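You operate a simulated robot arm through the tools that you are given. There is no shell and no other tool. Be economical: measure what you need, move in short steps, check, and stop when the job is done.

You run a simulated robot arm. Do the job below in one go: nothing can be reset, and whatever is moved stays where it is left.

Task
Start the classifier at the flow and size that the run note names.
Fine: classifier button on, set both with the screen's keys, then the voltage key (up to 10,000 V: hands off column and plug); wait for STABLE and leave it running.

It is judged by the outcome, as a careful person would: the job done as asked, and still so three seconds after it is handed in. It fails if anything else is knocked over, pushed out of place, dropped, spilled or broken.

Robot
A 6-joint arm with a two-finger parallel gripper, fixed in place. Base frame: the origin is at the foot of the arm, x ahead of it, y to its left, z up. Units: m, rad, N and s.
With the tool pointing down near the work surface it reaches from about 0.36 to 0.82 m from the base axis. Its first joint turns from -2.897 to 2.897 rad. Payload 3.91 kg.
Tool frame: the origin (TCP) lies between the finger pads and is the grasp point; the fingertips stand 0.03 m ahead of it; z points along the fingers, y is the line along which they close. Largest opening 0.11 m; finger width 0.02, thickness 0.01; the body of the gripper, 0.048 by 0.112 m, starts 0.055 m behind the TCP.
Orientation is told as [roll, pitch, yaw] about the base's x, y, z axes, in that order, counted from this pose: with the fingers straight down and closing along the base's y, the tool's x points along the base's -x, its y along +y and its z along -z.

Tools
- The arm moves only by the tool servo_tool. Its argument "commands" is a list of rows, each a list of 7 numbers: the shift along the tool's x, y, z in m, then the turn, a rotation vector about the tool's x, y, z in rad, then the closure, from 0 (fully open) to 1 (shut). In form: [[dx, dy, dz, rx, ry, rz, grip], ...]. A call has 1 to 8 rows; each row is the pose to reach, as a shift and turn from the pose commanded when the call began, along the tool's axes at that moment. Rows are played at 5 a second. More than 0.05 m and 0.15 rad between two rows, or a gripper value outside its range, and nothing of the call is played. A pose out of reach is approached as far as the arm can. The call stops where the force on the tool passes 40 N (or 10 N more than at its start, if that is more) or the arm is blocked; 0.2 s more then pass. The fingers move at their own pace (about 0.045 m/s each) and stop on an object; they squeeze with about 37 N. The grip force told is the motor's: it shows also when the fingers shut on nothing. Time passes only in rows, and 0.2 s behind the last, so rows that repeat a pose let the fingers close. It gives the time, the measured TCP pose, the force on the tool (base axes), the opening and the grip force at its end, in the units of the frame above (readings bear some noise), with the torque about the TCP (base axes, N m) and any sound that the robot's microphone picked up.
- Cameras (640 x 400 px; columns grow to the right, rows downward): "scene" is fixed at [0.401, 0.6513, 1.6947]; the picture's right is [0.13, 0.99, 0.00], its down [0.79, -0.10, -0.61] and it looks along [-0.60, 0.08, -0.79] (base axes); focal length 368 px, centre (320, 200). "wrist" rides on the gripper at [0.077, 0.007, -0.115] in the tool frame; the picture's right is [-0.09, 1.00, 0.00], its down [-0.80, -0.07, -0.59] and it looks along [-0.59, -0.05, 0.80] (tool axes); focal length 270 px, centre (320, 200). There is no depth. A picture from a camera that has moved, and an enlarged one, comes with that camera's place and axes in the base frame and with its lens.
- capture(camera): a new picture of that camera. It takes no simulated time.
- slide_trunk(by): slides the trunk up (or, below 0, down) by that many m; the arm rides with it, the base frame stays. It gives what a move gives, with no picture.
- zoom(camera, box): a new picture of the part [left, top, right, bottom] of that camera's present view, enlarged. It takes no simulated time.
- close_job(): hands the job in; it is judged then, once.

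Go step by step. Nothing tells you positions but the pictures and the camera data: compare them with the known pose of the tool, close in by small moves and look again before you grip or let go. The budget is 120 turns and 64 pictures, counting those below and the enlarged ones. Unless the task says otherwise, let go and move clear before handing in, and close with one line.

The tools are called after ">>>" by a JSON object that holds its "method" and its "body". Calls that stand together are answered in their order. servo_tool: Moves the arm, as the interface text tells. Its arguments: {"type":"object","properties":{"commands":{"type":"array","items":{"type":"array","items":{"type":"number"}}}},"required":["commands"]} The other tools are called the same way: slide_trunk (by) slides the trunk up or down; capture (camera) takes a picture; zoom (camera, box) takes an enlarged picture of a part of a camera's view; close_job () hands the job in.

At the start:

```text
time: 0.0
tcp_pos: [0.1078, 0.4873, 1.2661]
tcp_rot: [-0.001, 0.0, 0.001]
contact_force: [0.4, 0.4, -0.6]
torque: [0.02, -0.01, -0.04]
opening: 0.11
grasp_force: 0.0
trunk travel left (down, up): [-0.575, 0.035]
```

scene: 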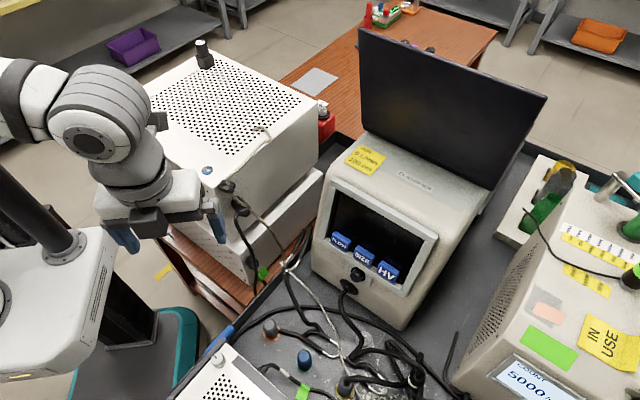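
wrist: 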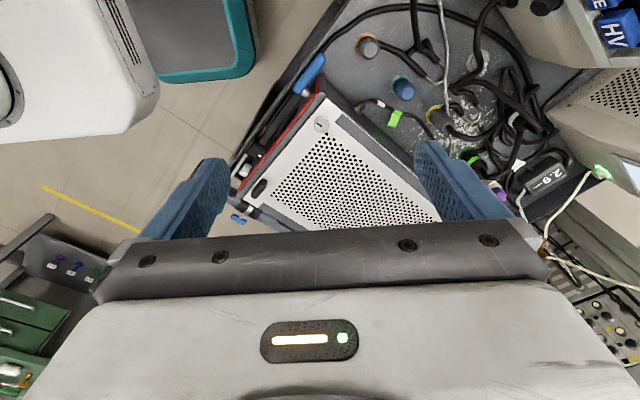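

I see the classifier with a dark screen and FLOW, SIZE and HV keys, and a yellow note on top. I'll zoom in on the note, the front panel and the surroundings.

>>> {"method": "zoom", "body": {"camera": "scene", "box": [330, 130, 450, 205]}}

>>> {"method": "zoom", "body": {"camera": "scene", "box": [300, 180, 460, 280]}}

>>> {"method": "zoom", "body": {"camera": "scene", "box": [200, 250, 480, 400]}}

>>> {"method": "zoom", "body": {"camera": "scene", "box": [440, 150, 640, 400]}}

```text
5.33 times, centred on (390, 168) of scene
camera zoom: at [0.401, 0.6513, 1.6947], right [0.13, 0.99, 0.0], down [0.79, -0.1, -0.61], along [-0.6, 0.08, -0.79], focal length 1962 px, centre (-53, 373)
```

zoom: 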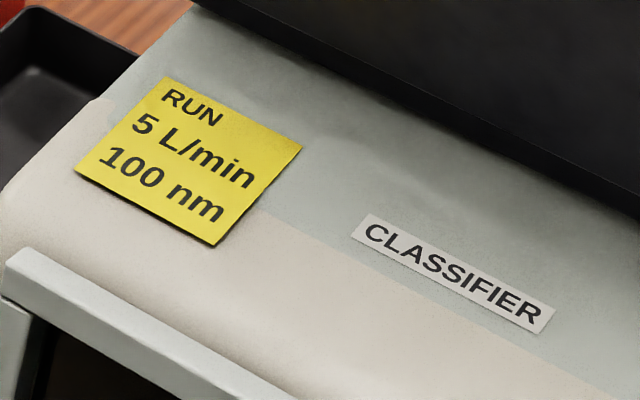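

```text
4.00 times, centred on (380, 230) of scene
camera zoom: at [0.401, 0.6513, 1.6947], right [0.13, 0.99, 0.0], down [0.79, -0.1, -0.61], along [-0.6, 0.08, -0.79], focal length 1471 px, centre (80, 80)
```

zoom: 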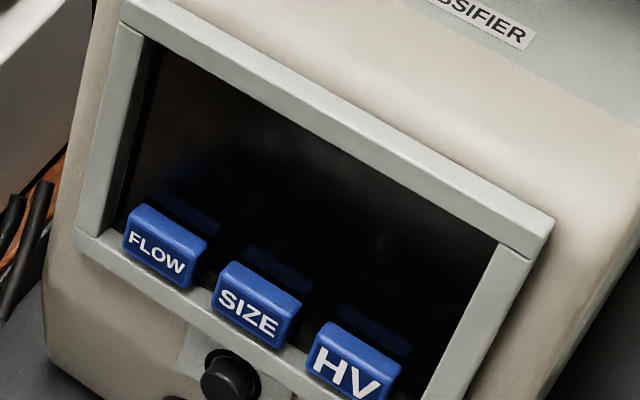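

```text
2.29 times, centred on (340, 325) of scene
camera zoom: at [0.401, 0.6513, 1.6947], right [0.13, 0.99, 0.0], down [0.79, -0.1, -0.61], along [-0.6, 0.08, -0.79], focal length 841 px, centre (274, -86)
```

zoom: 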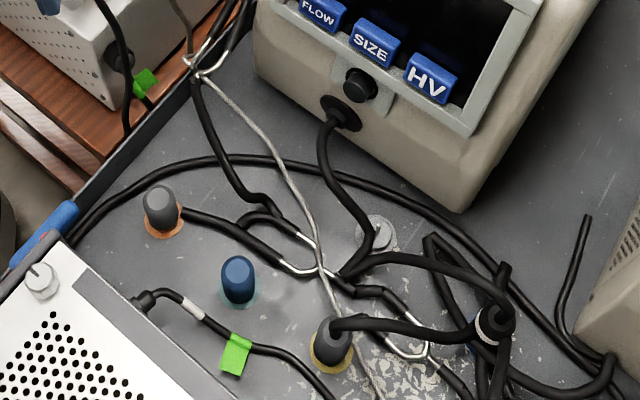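

```text
1.60 times, centred on (540, 275) of scene
camera zoom: at [0.401, 0.6513, 1.6947], right [0.13, 0.99, 0.0], down [0.79, -0.1, -0.61], along [-0.6, 0.08, -0.79], focal length 588 px, centre (-32, 80)
```

zoom: 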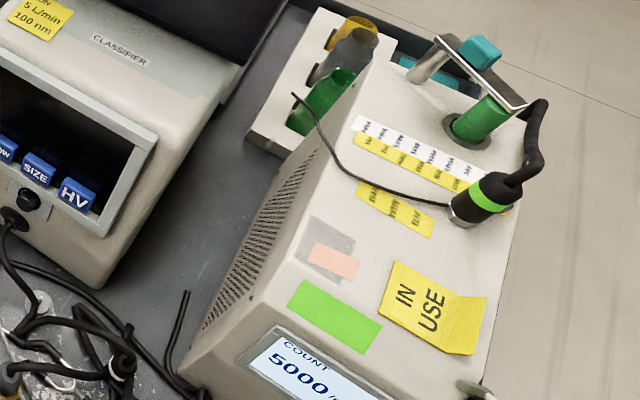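

The note says 5 L/min and 100 nm. The keys sit at about z 1.03, with the front facing (+x, -y). I'll turn the tool in yaw to face the front, then pitch it so the wrist camera sees the panel.

>>> {"method": "servo_tool", "body": {"commands": [[0, 0, 0, 0, 0, 0.14, 1], [0, 0, 0, 0, 0, 0.28, 1], [0, 0, 0, 0, 0, 0.42, 1], [0, 0, 0, 0, 0, 0.56, 1], [0, 0, 0, 0, 0, 0.7, 1], [0, 0, 0, 0, 0, 0.84, 1]]}}

>>> {"method": "servo_tool", "body": {"commands": [[0, 0, 0, 0, 0.14, 0, 1], [0, 0, 0, 0, 0.28, 0, 1], [0, 0, 0, 0, 0.42, 0, 1], [0, 0, 0, 0, 0.56, 0, 1], [0, 0, 0, 0, 0.7, 0, 1], [0, 0, 0, 0, 0.84, 0, 1], [0, 0, 0, 0, 0.98, 0, 1], [0, 0, 0, 0, 1.1, 0, 1]]}}

>>> {"method": "capture", "body": {"camera": "wrist"}}

>>> {"method": "capture", "body": {"camera": "scene"}}

```text
time: 1.4
tcp_pos: [0.1081, 0.4849, 1.2654]
tcp_rot: [0.0, -0.002, -0.841]
contact_force: [0.2, 0.0, -0.6]
torque: [0.01, 0.02, 0.02]
opening: 0.0
grasp_force: 14.2
trunk travel left (down, up): [-0.575, 0.035]
```

```text
time: 3.2
tcp_pos: [0.1082, 0.4871, 1.266]
tcp_rot: [0.003, 1.102, -0.838]
contact_force: [0.8, 0.6, -0.3]
torque: [0.02, -0.02, -0.01]
opening: 0.0
grasp_force: 36.6
trunk travel left (down, up): [-0.575, 0.035]
```

```text
57 pictures are left
camera wrist: at [0.157, 0.4392, 1.3856], right [0.77, 0.64, -0.08], down [0.54, -0.71, -0.45], along [-0.34, 0.3, -0.89], focal length 270 px, centre (320, 200)
```

wrist: 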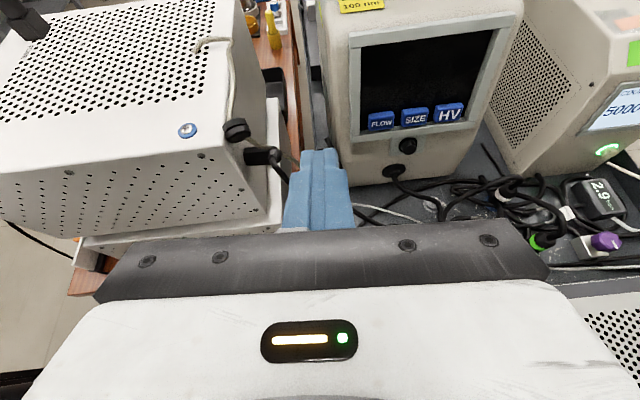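

```text
56 pictures are left
```

scene: 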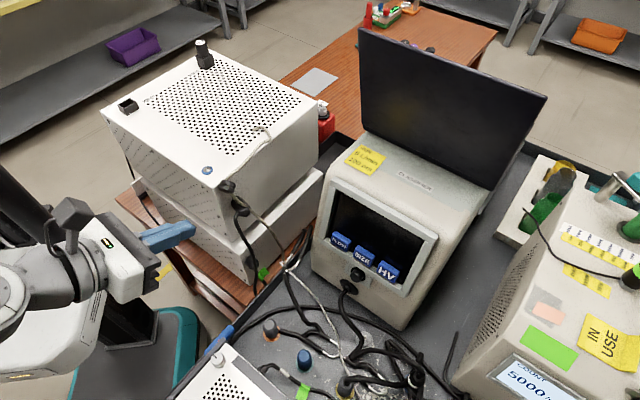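

The panel is in view now. I'll look closely at the black knob below SIZE and the cable plug.

>>> {"method": "zoom", "body": {"camera": "wrist", "box": [340, 80, 500, 180]}}

>>> {"method": "zoom", "body": {"camera": "scene", "box": [325, 225, 415, 305]}}

```text
4.00 times, centred on (420, 130) of wrist
camera zoom: at [0.157, 0.4392, 1.3856], right [0.77, 0.64, -0.08], down [0.54, -0.71, -0.45], along [-0.34, 0.3, -0.89], focal length 1081 px, centre (-80, 480)
```

zoom: 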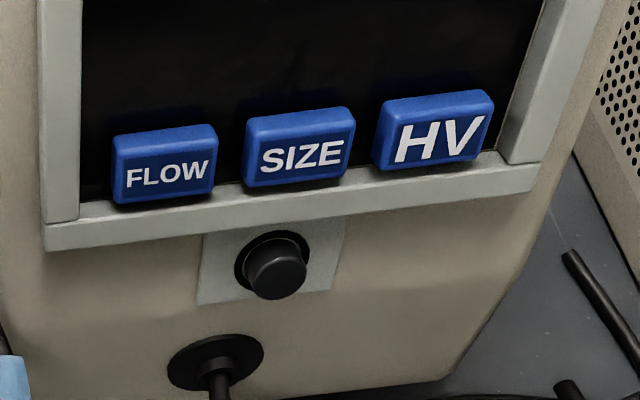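

```text
5.00 times, centred on (370, 265) of scene
camera zoom: at [0.401, 0.6513, 1.6947], right [0.13, 0.99, 0.0], down [0.79, -0.1, -0.61], along [-0.6, 0.08, -0.79], focal length 1839 px, centre (70, -125)
```

zoom: 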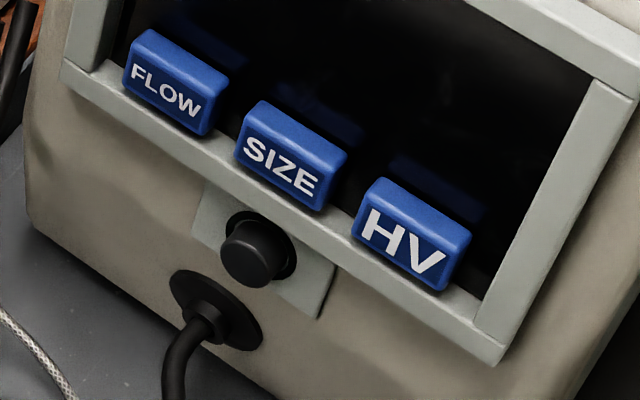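

The black push button is at about (0.058, 0.780, 0.951), SIZE at (0.047, 0.791, 1.018), and the cable entry is lower. I'll go halfway toward a staging point in front of the button, then check clearance.

>>> {"method": "servo_tool", "body": {"commands": [[-0.02, 0.02, 0.03, 0, 0, 0, 1], [-0.041, 0.04, 0.059, 0, 0, 0, 1], [-0.062, 0.06, 0.089, 0, 0, 0, 1], [-0.083, 0.08, 0.118, 0, 0, 0, 1]]}}

>>> {"method": "capture", "body": {"camera": "scene"}}

>>> {"method": "capture", "body": {"camera": "wrist"}}

```text
time: 4.2
tcp_pos: [0.1197, 0.5907, 1.1377]
tcp_rot: [-0.002, 1.1, -0.842]
contact_force: [0.1, -0.3, 0.5]
torque: [0.02, -0.02, -0.02]
opening: 0.0001
grasp_force: 37.1
trunk travel left (down, up): [-0.575, 0.035]
```

```text
53 pictures are left
```

scene: 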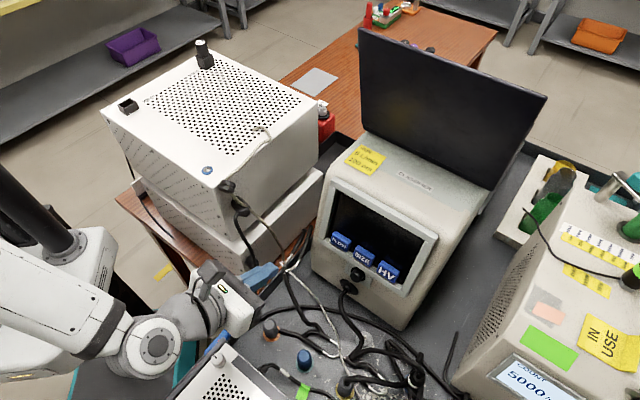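

```text
52 pictures are left
camera wrist: at [0.1702, 0.5443, 1.2582], right [0.77, 0.64, -0.08], down [0.54, -0.71, -0.44], along [-0.34, 0.3, -0.89], focal length 270 px, centre (320, 200)
```

wrist: 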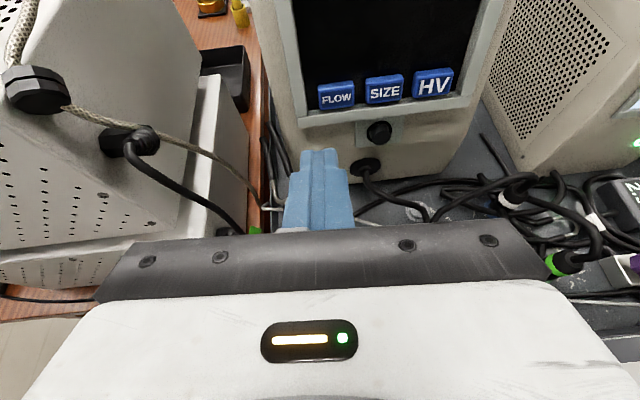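

Clearance is good. I'll continue to the staging point in front of the button.

>>> {"method": "servo_tool", "body": {"commands": [[-0.021, 0.02, 0.025, 0, 0, 0, 1], [-0.042, 0.04, 0.05, 0, 0, 0, 1], [-0.063, 0.06, 0.075, 0, 0, 0, 1], [-0.0836, 0.0805, 0.1, 0, 0, 0, 1]]}}

>>> {"method": "capture", "body": {"camera": "scene"}}

>>> {"method": "capture", "body": {"camera": "wrist"}}

```text
time: 5.2
tcp_pos: [0.1456, 0.6814, 1.0171]
tcp_rot: [-0.002, 1.1, -0.838]
contact_force: [0.0, -0.1, -0.8]
torque: [-0.03, -0.01, 0.04]
opening: 0.0002
grasp_force: 37.6
trunk travel left (down, up): [-0.575, 0.035]
```

```text
51 pictures are left
```

scene: 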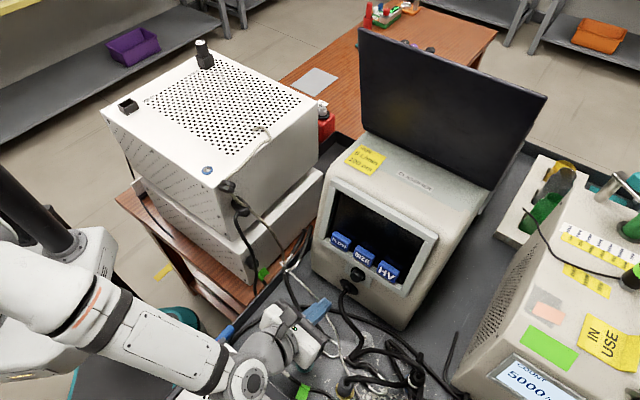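

```text
50 pictures are left
camera wrist: at [0.1959, 0.6349, 1.1376], right [0.77, 0.64, -0.08], down [0.54, -0.71, -0.44], along [-0.34, 0.3, -0.89], focal length 270 px, centre (320, 200)
```

wrist: 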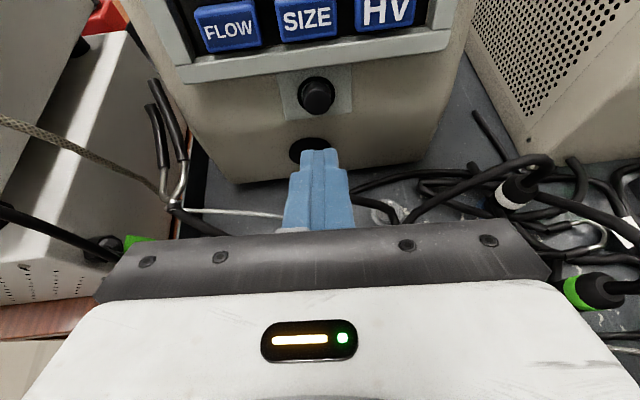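

Button estimate refined to (0.057, 0.778, 0.955), almost straight ahead of the fingertips. I'll close in to about 2 cm and check.

>>> {"method": "servo_tool", "body": {"commands": [[0.004, -0.001, 0.03, 0, 0, 0, 1], [0.004, -0.001, 0.06, 0, 0, 0, 1], [0.004, -0.001, 0.09, 0, 0, 0, 1]]}}

>>> {"method": "zoom", "body": {"camera": "scene", "box": [280, 200, 440, 360]}}

>>> {"method": "capture", "body": {"camera": "wrist"}}

```text
time: 6.0
tcp_pos: [0.0907, 0.7439, 0.9797]
tcp_rot: [0.0, 1.102, -0.84]
contact_force: [0.2, 0.6, -0.9]
torque: [-0.01, -0.02, 0.03]
opening: 0.0
grasp_force: 36.6
trunk travel left (down, up): [-0.575, 0.035]
```

```text
2.50 times, centred on (360, 280) of scene
camera zoom: at [0.401, 0.6513, 1.6947], right [0.13, 0.99, 0.0], down [0.79, -0.1, -0.61], along [-0.6, 0.08, -0.79], focal length 920 px, centre (220, 0)
```

zoom: 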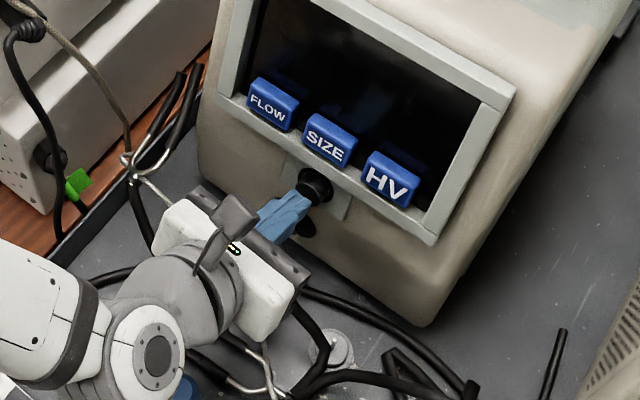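

```text
48 pictures are left
camera wrist: at [0.1397, 0.696, 1.1012], right [0.77, 0.64, -0.08], down [0.54, -0.71, -0.44], along [-0.34, 0.3, -0.89], focal length 270 px, centre (320, 200)
```

wrist: 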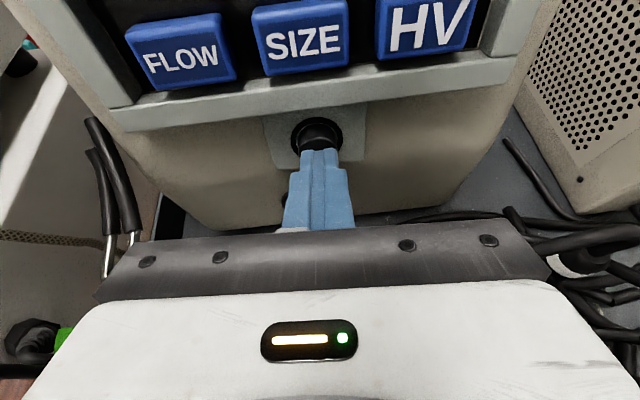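

The tips are lined up with the button. I'll press gently in small steps.

>>> {"method": "servo_tool", "body": {"commands": [[0.002, 0, 0.008, 0, 0, 0, 1], [0.002, 0, 0.014, 0, 0, 0, 1], [0.002, 0, 0.019, 0, 0, 0, 1], [0.002, 0, 0.023, 0, 0, 0, 1]]}}

>>> {"method": "capture", "body": {"camera": "wrist"}}

```text
time: 7.0
tcp_pos: [0.0773, 0.7583, 0.9731]
tcp_rot: [0.0, 1.099, -0.84]
contact_force: [1.5, -1.6, 2.1]
torque: [0.03, 0.03, -0.01]
opening: 0.0001
grasp_force: 37.1
trunk travel left (down, up): [-0.575, 0.035]
heard: click
```

```text
47 pictures are left
camera wrist: at [0.1277, 0.7115, 1.0926], right [0.77, 0.64, -0.08], down [0.54, -0.71, -0.44], along [-0.34, 0.3, -0.89], focal length 270 px, centre (320, 200)
```

wrist: 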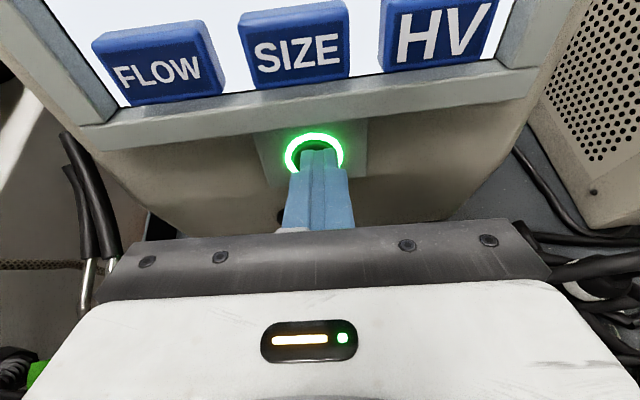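

A click was heard, the ring glows green and the screen is lit. I'll back off and read the screen.

>>> {"method": "servo_tool", "body": {"commands": [[0, 0, -0.03, 0, 0, 0, 1], [0, 0, -0.06, 0, 0, 0, 1], [0.01, 0, -0.07, 0, 0, 0, 1]]}}

>>> {"method": "zoom", "body": {"camera": "scene", "box": [300, 180, 460, 280]}}

>>> {"method": "capture", "body": {"camera": "wrist"}}

```text
time: 7.8
tcp_pos: [0.1152, 0.715, 1.0131]
tcp_rot: [0.0, 1.099, -0.839]
contact_force: [-0.3, -0.1, 0.1]
torque: [0.01, 0.02, 0.02]
opening: 0.0
grasp_force: 36.7
trunk travel left (down, up): [-0.575, 0.035]
```

```text
4.00 times, centred on (380, 230) of scene
camera zoom: at [0.401, 0.6513, 1.6947], right [0.13, 0.99, 0.0], down [0.79, -0.1, -0.61], along [-0.6, 0.08, -0.79], focal length 1471 px, centre (80, 80)
```

zoom: 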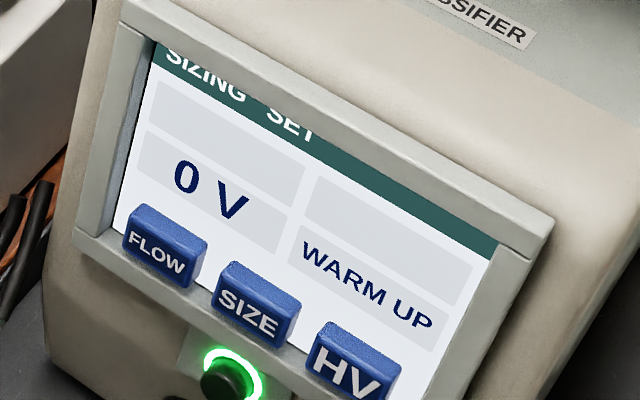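

```text
45 pictures are left
camera wrist: at [0.1652, 0.6678, 1.1327], right [0.77, 0.64, -0.08], down [0.54, -0.71, -0.44], along [-0.34, 0.3, -0.89], focal length 270 px, centre (320, 200)
```

wrist: 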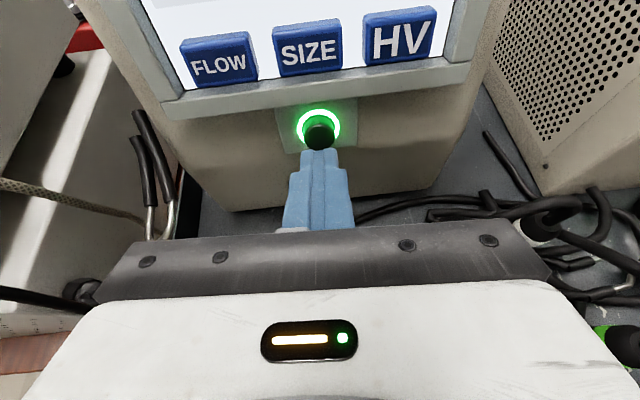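

The screen reads SIZING SET, 0 V, WARM UP. While it warms up I'll move in front of FLOW at about (0.003, 0.747, 1.015), hover there and check.

>>> {"method": "servo_tool", "body": {"commands": [[0.023, -0.031, 0, 0, 0, 0, 1], [0.046, -0.062, 0, 0, 0, 0, 1], [0.046, -0.062, 0.02, 0, 0, 0, 1], [0.046, -0.062, 0.02, 0, 0, 0, 1], [0.046, -0.062, 0.02, 0, 0, 0, 1], [0.046, -0.062, 0.02, 0, 0, 0, 1], [0.046, -0.062, 0.02, 0, 0, 0, 1], [0.046, -0.062, 0.02, 0, 0, 0, 1]]}}

>>> {"method": "zoom", "body": {"camera": "scene", "box": [270, 170, 470, 320]}}

>>> {"method": "capture", "body": {"camera": "wrist"}}

```text
time: 9.6
tcp_pos: [0.0453, 0.7014, 1.045]
tcp_rot: [-0.001, 1.099, -0.839]
contact_force: [-0.2, 0.4, 0.0]
torque: [0.0, -0.01, 0.01]
opening: 0.0001
grasp_force: 37.2
trunk travel left (down, up): [-0.575, 0.035]
```

```text
2.67 times, centred on (370, 245) of scene
camera zoom: at [0.401, 0.6513, 1.6947], right [0.13, 0.99, 0.0], down [0.79, -0.1, -0.61], along [-0.6, 0.08, -0.79], focal length 981 px, centre (187, 80)
```

zoom: 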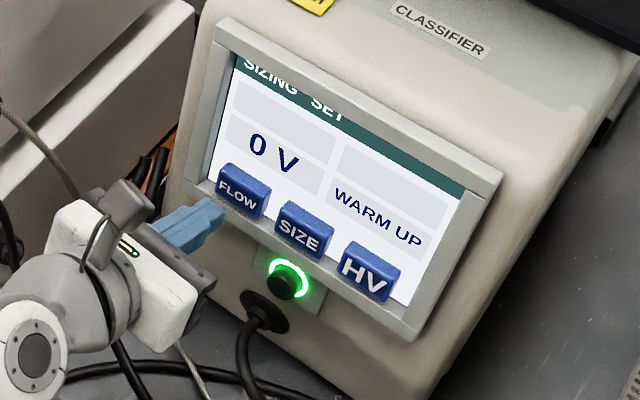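

```text
43 pictures are left
camera wrist: at [0.094, 0.6547, 1.1644], right [0.77, 0.64, -0.08], down [0.54, -0.71, -0.44], along [-0.34, 0.3, -0.89], focal length 270 px, centre (320, 200)
```

wrist: 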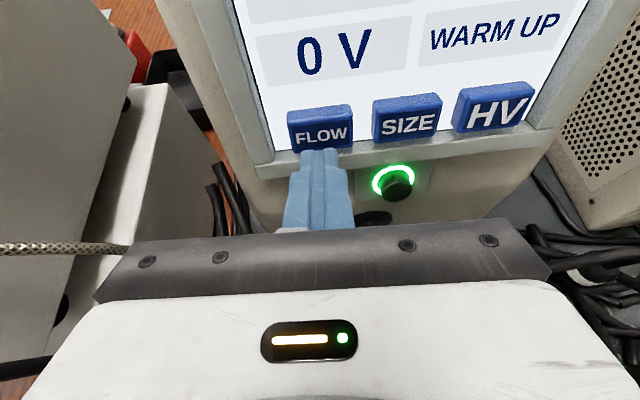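

The tips are aligned with FLOW, about 3 cm out. I'll wait for the warm-up to finish.

>>> {"method": "servo_tool", "body": {"commands": [[0, 0, 0, 0, 0, 0, 1], [0, 0, 0, 0, 0, 0, 1], [0, 0, 0, 0, 0, 0, 1], [0, 0, 0, 0, 0, 0, 1], [0, 0, 0, 0, 0, 0, 1], [0, 0, 0, 0, 0, 0, 1], [0, 0, 0, 0, 0, 0, 1], [0, 0, 0, 0, 0, 0, 1]]}}

>>> {"method": "servo_tool", "body": {"commands": [[0, 0, 0, 0, 0, 0, 1], [0, 0, 0, 0, 0, 0, 1], [0, 0, 0, 0, 0, 0, 1], [0, 0, 0, 0, 0, 0, 1], [0, 0, 0, 0, 0, 0, 1], [0, 0, 0, 0, 0, 0, 1], [0, 0, 0, 0, 0, 0, 1], [0, 0, 0, 0, 0, 0, 1]]}}

>>> {"method": "zoom", "body": {"camera": "scene", "box": [300, 180, 460, 280]}}

```text
time: 11.4
tcp_pos: [0.0445, 0.7025, 1.0448]
tcp_rot: [0.0, 1.098, -0.84]
contact_force: [0.0, 0.1, -0.9]
torque: [0.02, -0.01, 0.02]
opening: 0.0001
grasp_force: 36.8
trunk travel left (down, up): [-0.575, 0.035]
```

```text
time: 13.2
tcp_pos: [0.0448, 0.7011, 1.0438]
tcp_rot: [0.0, 1.101, -0.84]
contact_force: [1.0, -0.9, 0.1]
torque: [0.01, 0.03, -0.02]
opening: 0.0
grasp_force: 37.2
trunk travel left (down, up): [-0.575, 0.035]
```

```text
4.00 times, centred on (380, 230) of scene
camera zoom: at [0.401, 0.6513, 1.6947], right [0.13, 0.99, 0.0], down [0.79, -0.1, -0.61], along [-0.6, 0.08, -0.79], focal length 1471 px, centre (80, 80)
```

zoom: 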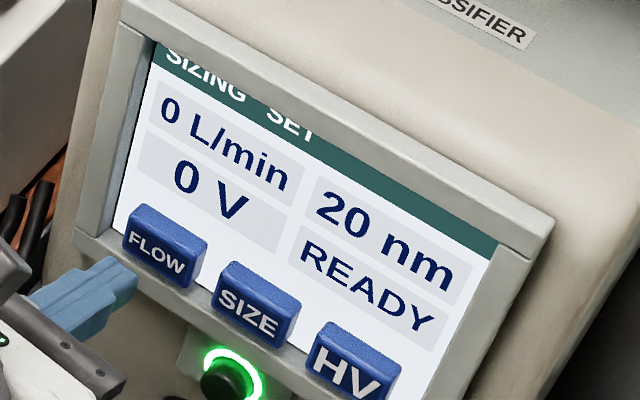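

The unit is READY at 0 L/min, 20 nm. Now a gentle FLOW press.

>>> {"method": "servo_tool", "body": {"commands": [[0.002, 0, 0.015, 0, 0, 0, 1], [0.002, 0, 0.028, 0, 0, 0, 1], [0.002, 0, 0.034, 0, 0, 0, 1], [0.002, 0, 0.038, 0, 0, 0, 1]]}}

>>> {"method": "zoom", "body": {"camera": "scene", "box": [300, 180, 460, 280]}}

>>> {"method": "capture", "body": {"camera": "wrist"}}

```text
time: 14.2
tcp_pos: [0.0208, 0.7287, 1.0298]
tcp_rot: [0.0, 1.102, -0.842]
contact_force: [1.9, -1.8, 1.8]
torque: [0.03, 0.06, 0.0]
opening: 0.0002
grasp_force: 37.2
trunk travel left (down, up): [-0.575, 0.035]
heard: click
```

```text
4.00 times, centred on (380, 230) of scene
camera zoom: at [0.401, 0.6513, 1.6947], right [0.13, 0.99, 0.0], down [0.79, -0.1, -0.61], along [-0.6, 0.08, -0.79], focal length 1471 px, centre (80, 80)
```

zoom: 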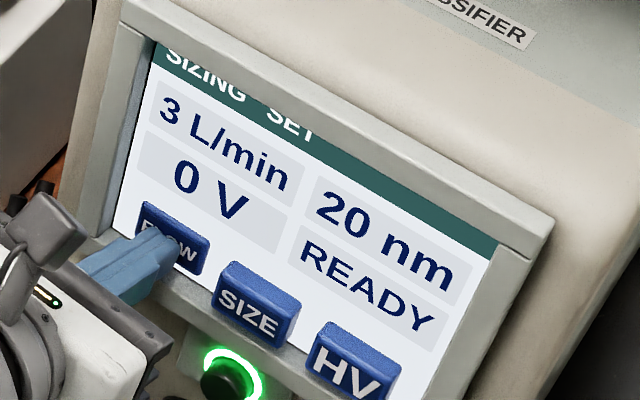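

```text
40 pictures are left
camera wrist: at [0.0708, 0.681, 1.1499], right [0.77, 0.64, -0.08], down [0.54, -0.71, -0.44], along [-0.34, 0.3, -0.89], focal length 270 px, centre (320, 200)
```

wrist: 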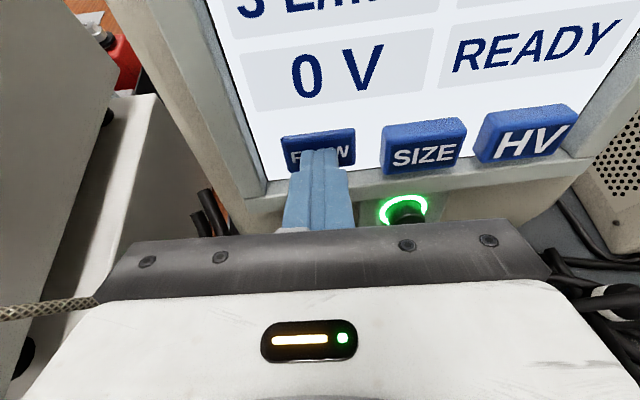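

One press took the flow from 0 to 3. I'll release and press once more.

>>> {"method": "servo_tool", "body": {"commands": [[0, 0, -0.012, 0, 0, 0, 1], [0, 0, -0.025, 0, 0, 0, 1], [0, 0, -0.025, 0, 0, 0, 1], [0, 0, -0.012, 0, 0, 0, 1], [0, 0, -0.004, 0, 0, 0, 1], [0, 0, 0, 0, 0, 0, 1]]}}

>>> {"method": "zoom", "body": {"camera": "scene", "box": [300, 180, 460, 280]}}

```text
time: 15.6
tcp_pos: [0.0218, 0.7288, 1.03]
tcp_rot: [-0.002, 1.102, -0.839]
contact_force: [1.5, -1.7, 2.9]
torque: [0.03, 0.03, -0.01]
opening: 0.0
grasp_force: 37.3
trunk travel left (down, up): [-0.575, 0.035]
heard: click
```

```text
4.00 times, centred on (380, 230) of scene
camera zoom: at [0.401, 0.6513, 1.6947], right [0.13, 0.99, 0.0], down [0.79, -0.1, -0.61], along [-0.6, 0.08, -0.79], focal length 1471 px, centre (80, 80)
```

zoom: 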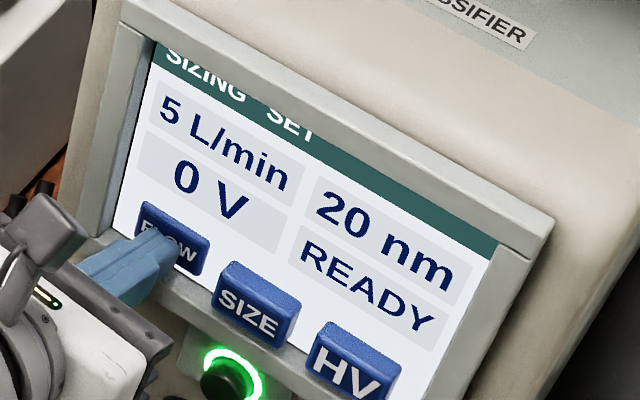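

Flow is 5 L/min. I'll back off and move across to SIZE, about 0.06 m to the right.

>>> {"method": "servo_tool", "body": {"commands": [[0, 0, -0.02, 0, 0, 0, 1], [0, 0, -0.036, 0, 0, 0, 1], [0, 0.03, -0.035, 0, 0, 0, 1], [0.001, 0.06, -0.03, 0, 0, 0, 1]]}}

>>> {"method": "capture", "body": {"camera": "wrist"}}

```text
time: 16.6
tcp_pos: [0.0825, 0.7498, 1.0422]
tcp_rot: [-0.003, 1.1, -0.841]
contact_force: [0.3, 0.1, 0.8]
torque: [-0.01, -0.02, -0.01]
opening: 0.0
grasp_force: 36.8
trunk travel left (down, up): [-0.575, 0.035]
```

```text
38 pictures are left
camera wrist: at [0.1321, 0.7026, 1.1625], right [0.77, 0.64, -0.08], down [0.54, -0.71, -0.44], along [-0.34, 0.3, -0.89], focal length 270 px, centre (320, 200)
```

wrist: 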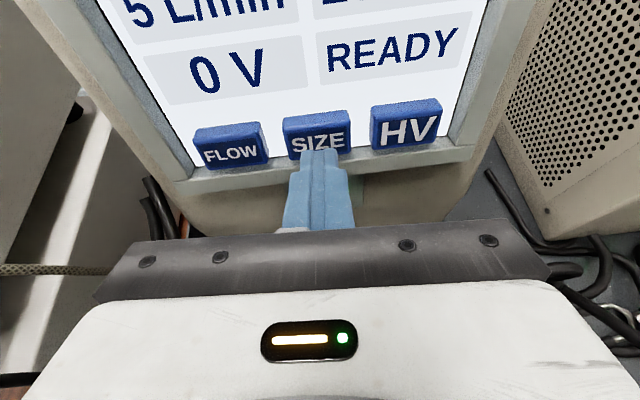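

The tips are centred on SIZE. I'll press once.

>>> {"method": "servo_tool", "body": {"commands": [[0, 0, 0.014, 0, 0, 0, 1], [0, 0, 0.024, 0, 0, 0, 1], [0, 0, 0.03, 0, 0, 0, 1], [0, 0, 0.033, 0, 0, 0, 1]]}}

>>> {"method": "zoom", "body": {"camera": "scene", "box": [300, 180, 460, 280]}}

```text
time: 17.6
tcp_pos: [0.0639, 0.7702, 1.0308]
tcp_rot: [0.0, 1.1, -0.839]
contact_force: [2.9, -2.3, 2.9]
torque: [0.04, 0.06, 0.03]
opening: 0.0
grasp_force: 37.1
trunk travel left (down, up): [-0.575, 0.035]
heard: click
```

```text
4.00 times, centred on (380, 230) of scene
camera zoom: at [0.401, 0.6513, 1.6947], right [0.13, 0.99, 0.0], down [0.79, -0.1, -0.61], along [-0.6, 0.08, -0.79], focal length 1471 px, centre (80, 80)
```

zoom: 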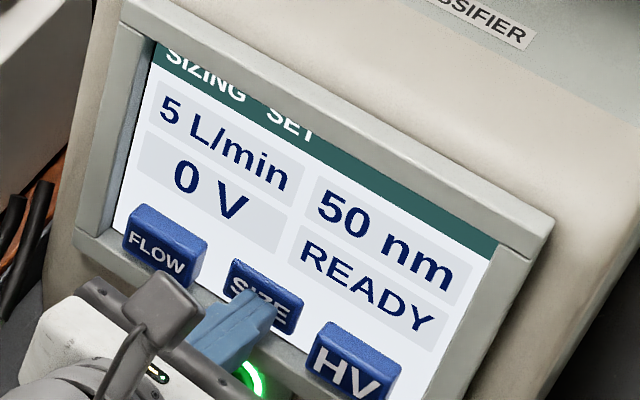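

Size is now 50 nm. I'll release and press once more.

>>> {"method": "servo_tool", "body": {"commands": [[0, 0, -0.012, 0, 0, 0, 1], [0, 0, -0.025, 0, 0, 0, 1], [0, 0, -0.025, 0, 0, 0, 1], [0, 0, -0.012, 0, 0, 0, 1], [0, 0, -0.004, 0, 0, 0, 1], [0, 0, 0, 0, 0, 0, 1]]}}

>>> {"method": "zoom", "body": {"camera": "scene", "box": [300, 180, 460, 280]}}

```text
time: 19.0
tcp_pos: [0.0642, 0.7702, 1.0302]
tcp_rot: [0.002, 1.102, -0.839]
contact_force: [2.0, -1.9, 3.2]
torque: [0.02, 0.01, -0.03]
opening: 0.0
grasp_force: 37.0
trunk travel left (down, up): [-0.575, 0.035]
heard: click
```

```text
4.00 times, centred on (380, 230) of scene
camera zoom: at [0.401, 0.6513, 1.6947], right [0.13, 0.99, 0.0], down [0.79, -0.1, -0.61], along [-0.6, 0.08, -0.79], focal length 1471 px, centre (80, 80)
```

zoom: 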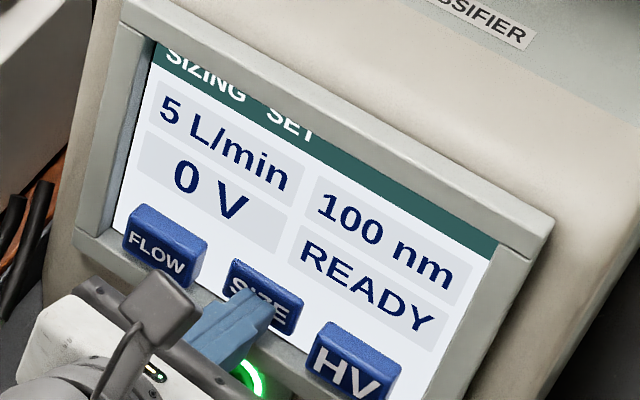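

Settings are right: 5 L/min and 100 nm. Next I'll back off, shift to HV and check the surroundings.

>>> {"method": "servo_tool", "body": {"commands": [[0, 0, -0.02, 0, 0, 0, 1], [0, 0, -0.036, 0, 0, 0, 1], [0, 0.03, -0.035, 0, 0, 0, 1], [0.001, 0.06, -0.03, 0, 0, 0, 1]]}}

>>> {"method": "capture", "body": {"camera": "wrist"}}

>>> {"method": "capture", "body": {"camera": "scene"}}

```text
time: 20.0
tcp_pos: [0.1287, 0.7914, 1.0423]
tcp_rot: [-0.001, 1.099, -0.841]
contact_force: [0.7, -0.2, 0.2]
torque: [-0.02, -0.03, 0.06]
opening: 0.0
grasp_force: 37.6
trunk travel left (down, up): [-0.575, 0.035]
```

```text
35 pictures are left
camera wrist: at [0.1773, 0.7447, 1.1625], right [0.77, 0.64, -0.08], down [0.54, -0.71, -0.44], along [-0.34, 0.3, -0.89], focal length 270 px, centre (320, 200)
```

wrist: 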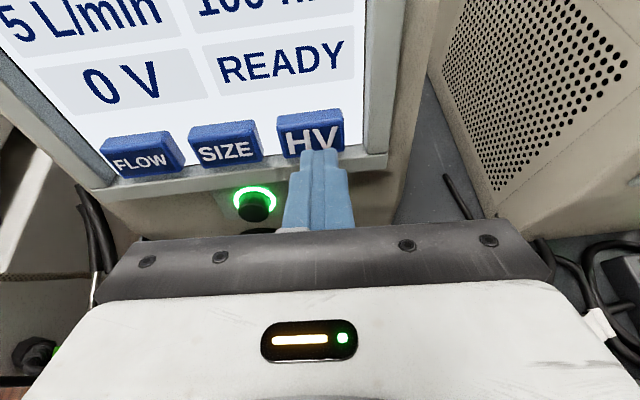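

```text
34 pictures are left
```

scene: 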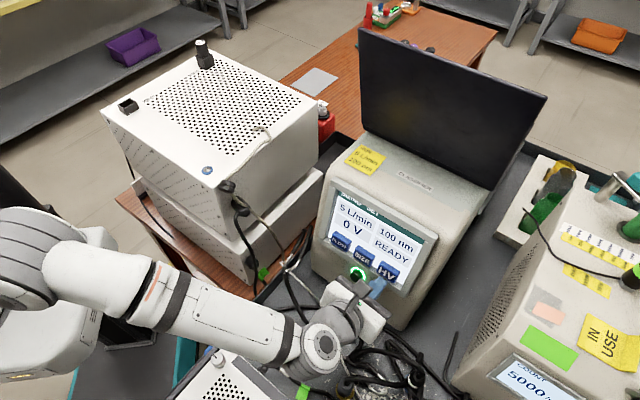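

The tips are on HV and nothing is touching. I'll press HV, then retreat.

>>> {"method": "servo_tool", "body": {"commands": [[0, -0.004, 0.014, 0, 0, 0, 1], [0, -0.004, 0.024, 0, 0, 0, 1], [0, -0.004, 0.03, 0, 0, 0, 1], [0, -0.004, 0.033, 0, 0, 0, 1]]}}

>>> {"method": "zoom", "body": {"camera": "scene", "box": [300, 180, 460, 280]}}

```text
time: 21.0
tcp_pos: [0.1044, 0.8101, 1.0278]
tcp_rot: [-0.001, 1.1, -0.838]
contact_force: [2.9, -2.3, 2.1]
torque: [0.03, 0.04, -0.03]
opening: 0.0
grasp_force: 36.9
trunk travel left (down, up): [-0.575, 0.035]
heard: click
```

```text
4.00 times, centred on (380, 230) of scene
camera zoom: at [0.401, 0.6513, 1.6947], right [0.13, 0.99, 0.0], down [0.79, -0.1, -0.61], along [-0.6, 0.08, -0.79], focal length 1471 px, centre (80, 80)
```

zoom: 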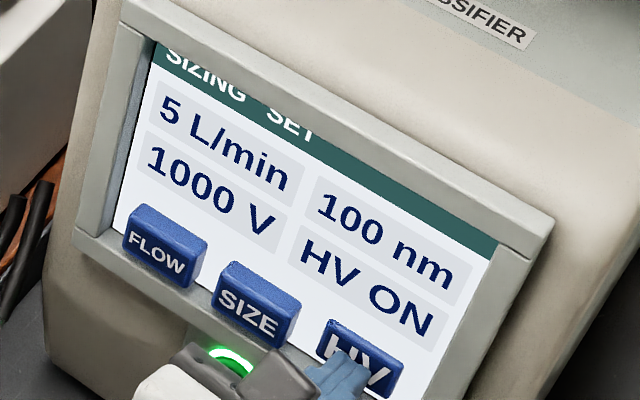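

HV is on and ramping. I'll retreat straight back and up, away from the front, and wait.

>>> {"method": "servo_tool", "body": {"commands": [[0, 0, -0.02, 0, 0, 0, 1], [0, 0, -0.05, 0, 0, 0, 1], [0.02, -0.02, -0.08, 0, 0, 0, 1], [0.05, -0.045, -0.1, 0, 0, 0, 1], [0.08, -0.07, -0.12, 0, 0, 0, 1], [0.1, -0.1, -0.14, 0, 0, 0, 1], [0.12, -0.12, -0.16, 0, 0, 0, 1], [0.13, -0.14, -0.18, 0, 0, 0, 1]]}}

>>> {"method": "servo_tool", "body": {"commands": [[0, 0, 0, 0, 0, 0, 1], [0, 0, 0, 0, 0, 0, 1], [0, 0, 0, 0, 0, 0, 1], [0, 0, 0, 0, 0, 0, 1], [0, 0, 0, 0, 0, 0, 1], [0, 0, 0, 0, 0, 0, 1], [0, 0, 0, 0, 0, 0, 1], [0, 0, 0, 0, 0, 0, 1]]}}

>>> {"method": "capture", "body": {"camera": "scene"}}

>>> {"method": "zoom", "body": {"camera": "scene", "box": [300, 180, 460, 280]}}

```text
time: 22.8
tcp_pos: [0.0656, 0.6409, 1.2264]
tcp_rot: [0.003, 1.099, -0.837]
contact_force: [-0.2, -1.7, 0.5]
torque: [-0.02, -0.03, -0.01]
opening: 0.0003
grasp_force: 36.8
trunk travel left (down, up): [-0.575, 0.035]
```

```text
time: 24.6
tcp_pos: [0.0658, 0.6431, 1.2264]
tcp_rot: [-0.001, 1.1, -0.839]
contact_force: [0.8, -0.8, -0.1]
torque: [0.0, 0.01, -0.02]
opening: 0.0001
grasp_force: 37.1
trunk travel left (down, up): [-0.575, 0.035]
```

```text
32 pictures are left
```

scene: 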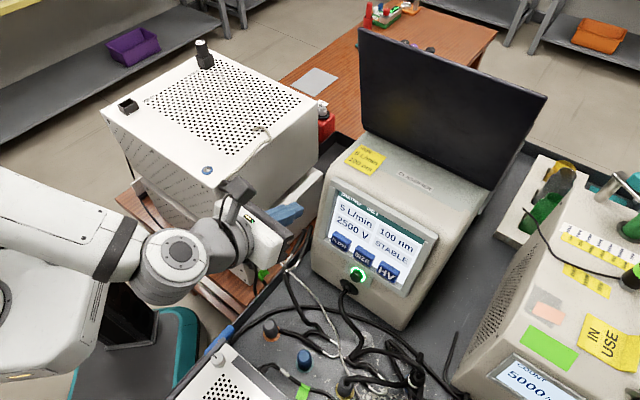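

```text
4.00 times, centred on (380, 230) of scene
camera zoom: at [0.401, 0.6513, 1.6947], right [0.13, 0.99, 0.0], down [0.79, -0.1, -0.61], along [-0.6, 0.08, -0.79], focal length 1471 px, centre (80, 80)
```

zoom: 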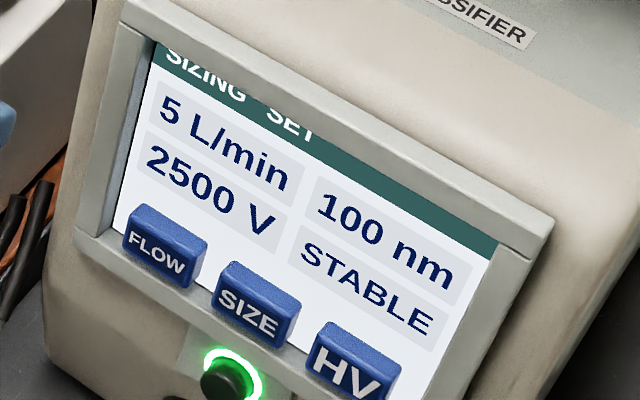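

The screen shows STABLE at 2500 V, 5 L/min, 100 nm. I'll wait a few seconds more to see that it holds.

>>> {"method": "servo_tool", "body": {"commands": [[0, 0, 0, 0, 0, 0, 1], [0, 0, 0, 0, 0, 0, 1], [0, 0, 0, 0, 0, 0, 1], [0, 0, 0, 0, 0, 0, 1], [0, 0, 0, 0, 0, 0, 1], [0, 0, 0, 0, 0, 0, 1], [0, 0, 0, 0, 0, 0, 1], [0, 0, 0, 0, 0, 0, 1]]}}

>>> {"method": "servo_tool", "body": {"commands": [[0, 0, 0, 0, 0, 0, 1], [0, 0, 0, 0, 0, 0, 1], [0, 0, 0, 0, 0, 0, 1], [0, 0, 0, 0, 0, 0, 1], [0, 0, 0, 0, 0, 0, 1], [0, 0, 0, 0, 0, 0, 1], [0, 0, 0, 0, 0, 0, 1], [0, 0, 0, 0, 0, 0, 1]]}}

>>> {"method": "zoom", "body": {"camera": "scene", "box": [300, 180, 460, 280]}}

```text
time: 26.4
tcp_pos: [0.0662, 0.6431, 1.2256]
tcp_rot: [0.0, 1.099, -0.84]
contact_force: [-0.5, 0.0, 0.2]
torque: [-0.05, -0.05, -0.02]
opening: 0.0
grasp_force: 37.0
trunk travel left (down, up): [-0.575, 0.035]
```

```text
time: 28.2
tcp_pos: [0.0648, 0.6428, 1.2262]
tcp_rot: [0.001, 1.098, -0.841]
contact_force: [0.5, -0.5, -0.3]
torque: [0.04, -0.02, -0.02]
opening: 0.0
grasp_force: 36.7
trunk travel left (down, up): [-0.575, 0.035]
```

```text
4.00 times, centred on (380, 230) of scene
camera zoom: at [0.401, 0.6513, 1.6947], right [0.13, 0.99, 0.0], down [0.79, -0.1, -0.61], along [-0.6, 0.08, -0.79], focal length 1471 px, centre (80, 80)
```

zoom: 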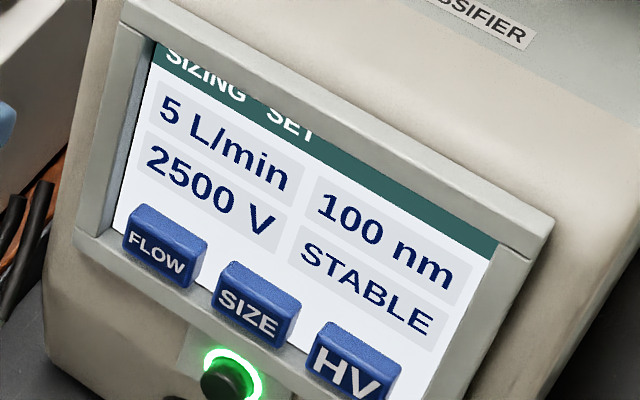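

The reading is still STABLE, and the arm is clear of everything. I'm handing the job in.

>>> {"method": "close_job", "body": {}}

```text
The job is handed in.
```

The classifier is running at the run note's settings, 5 L/min and 100 nm, and the screen was still STABLE at 2500 V when I handed it in.
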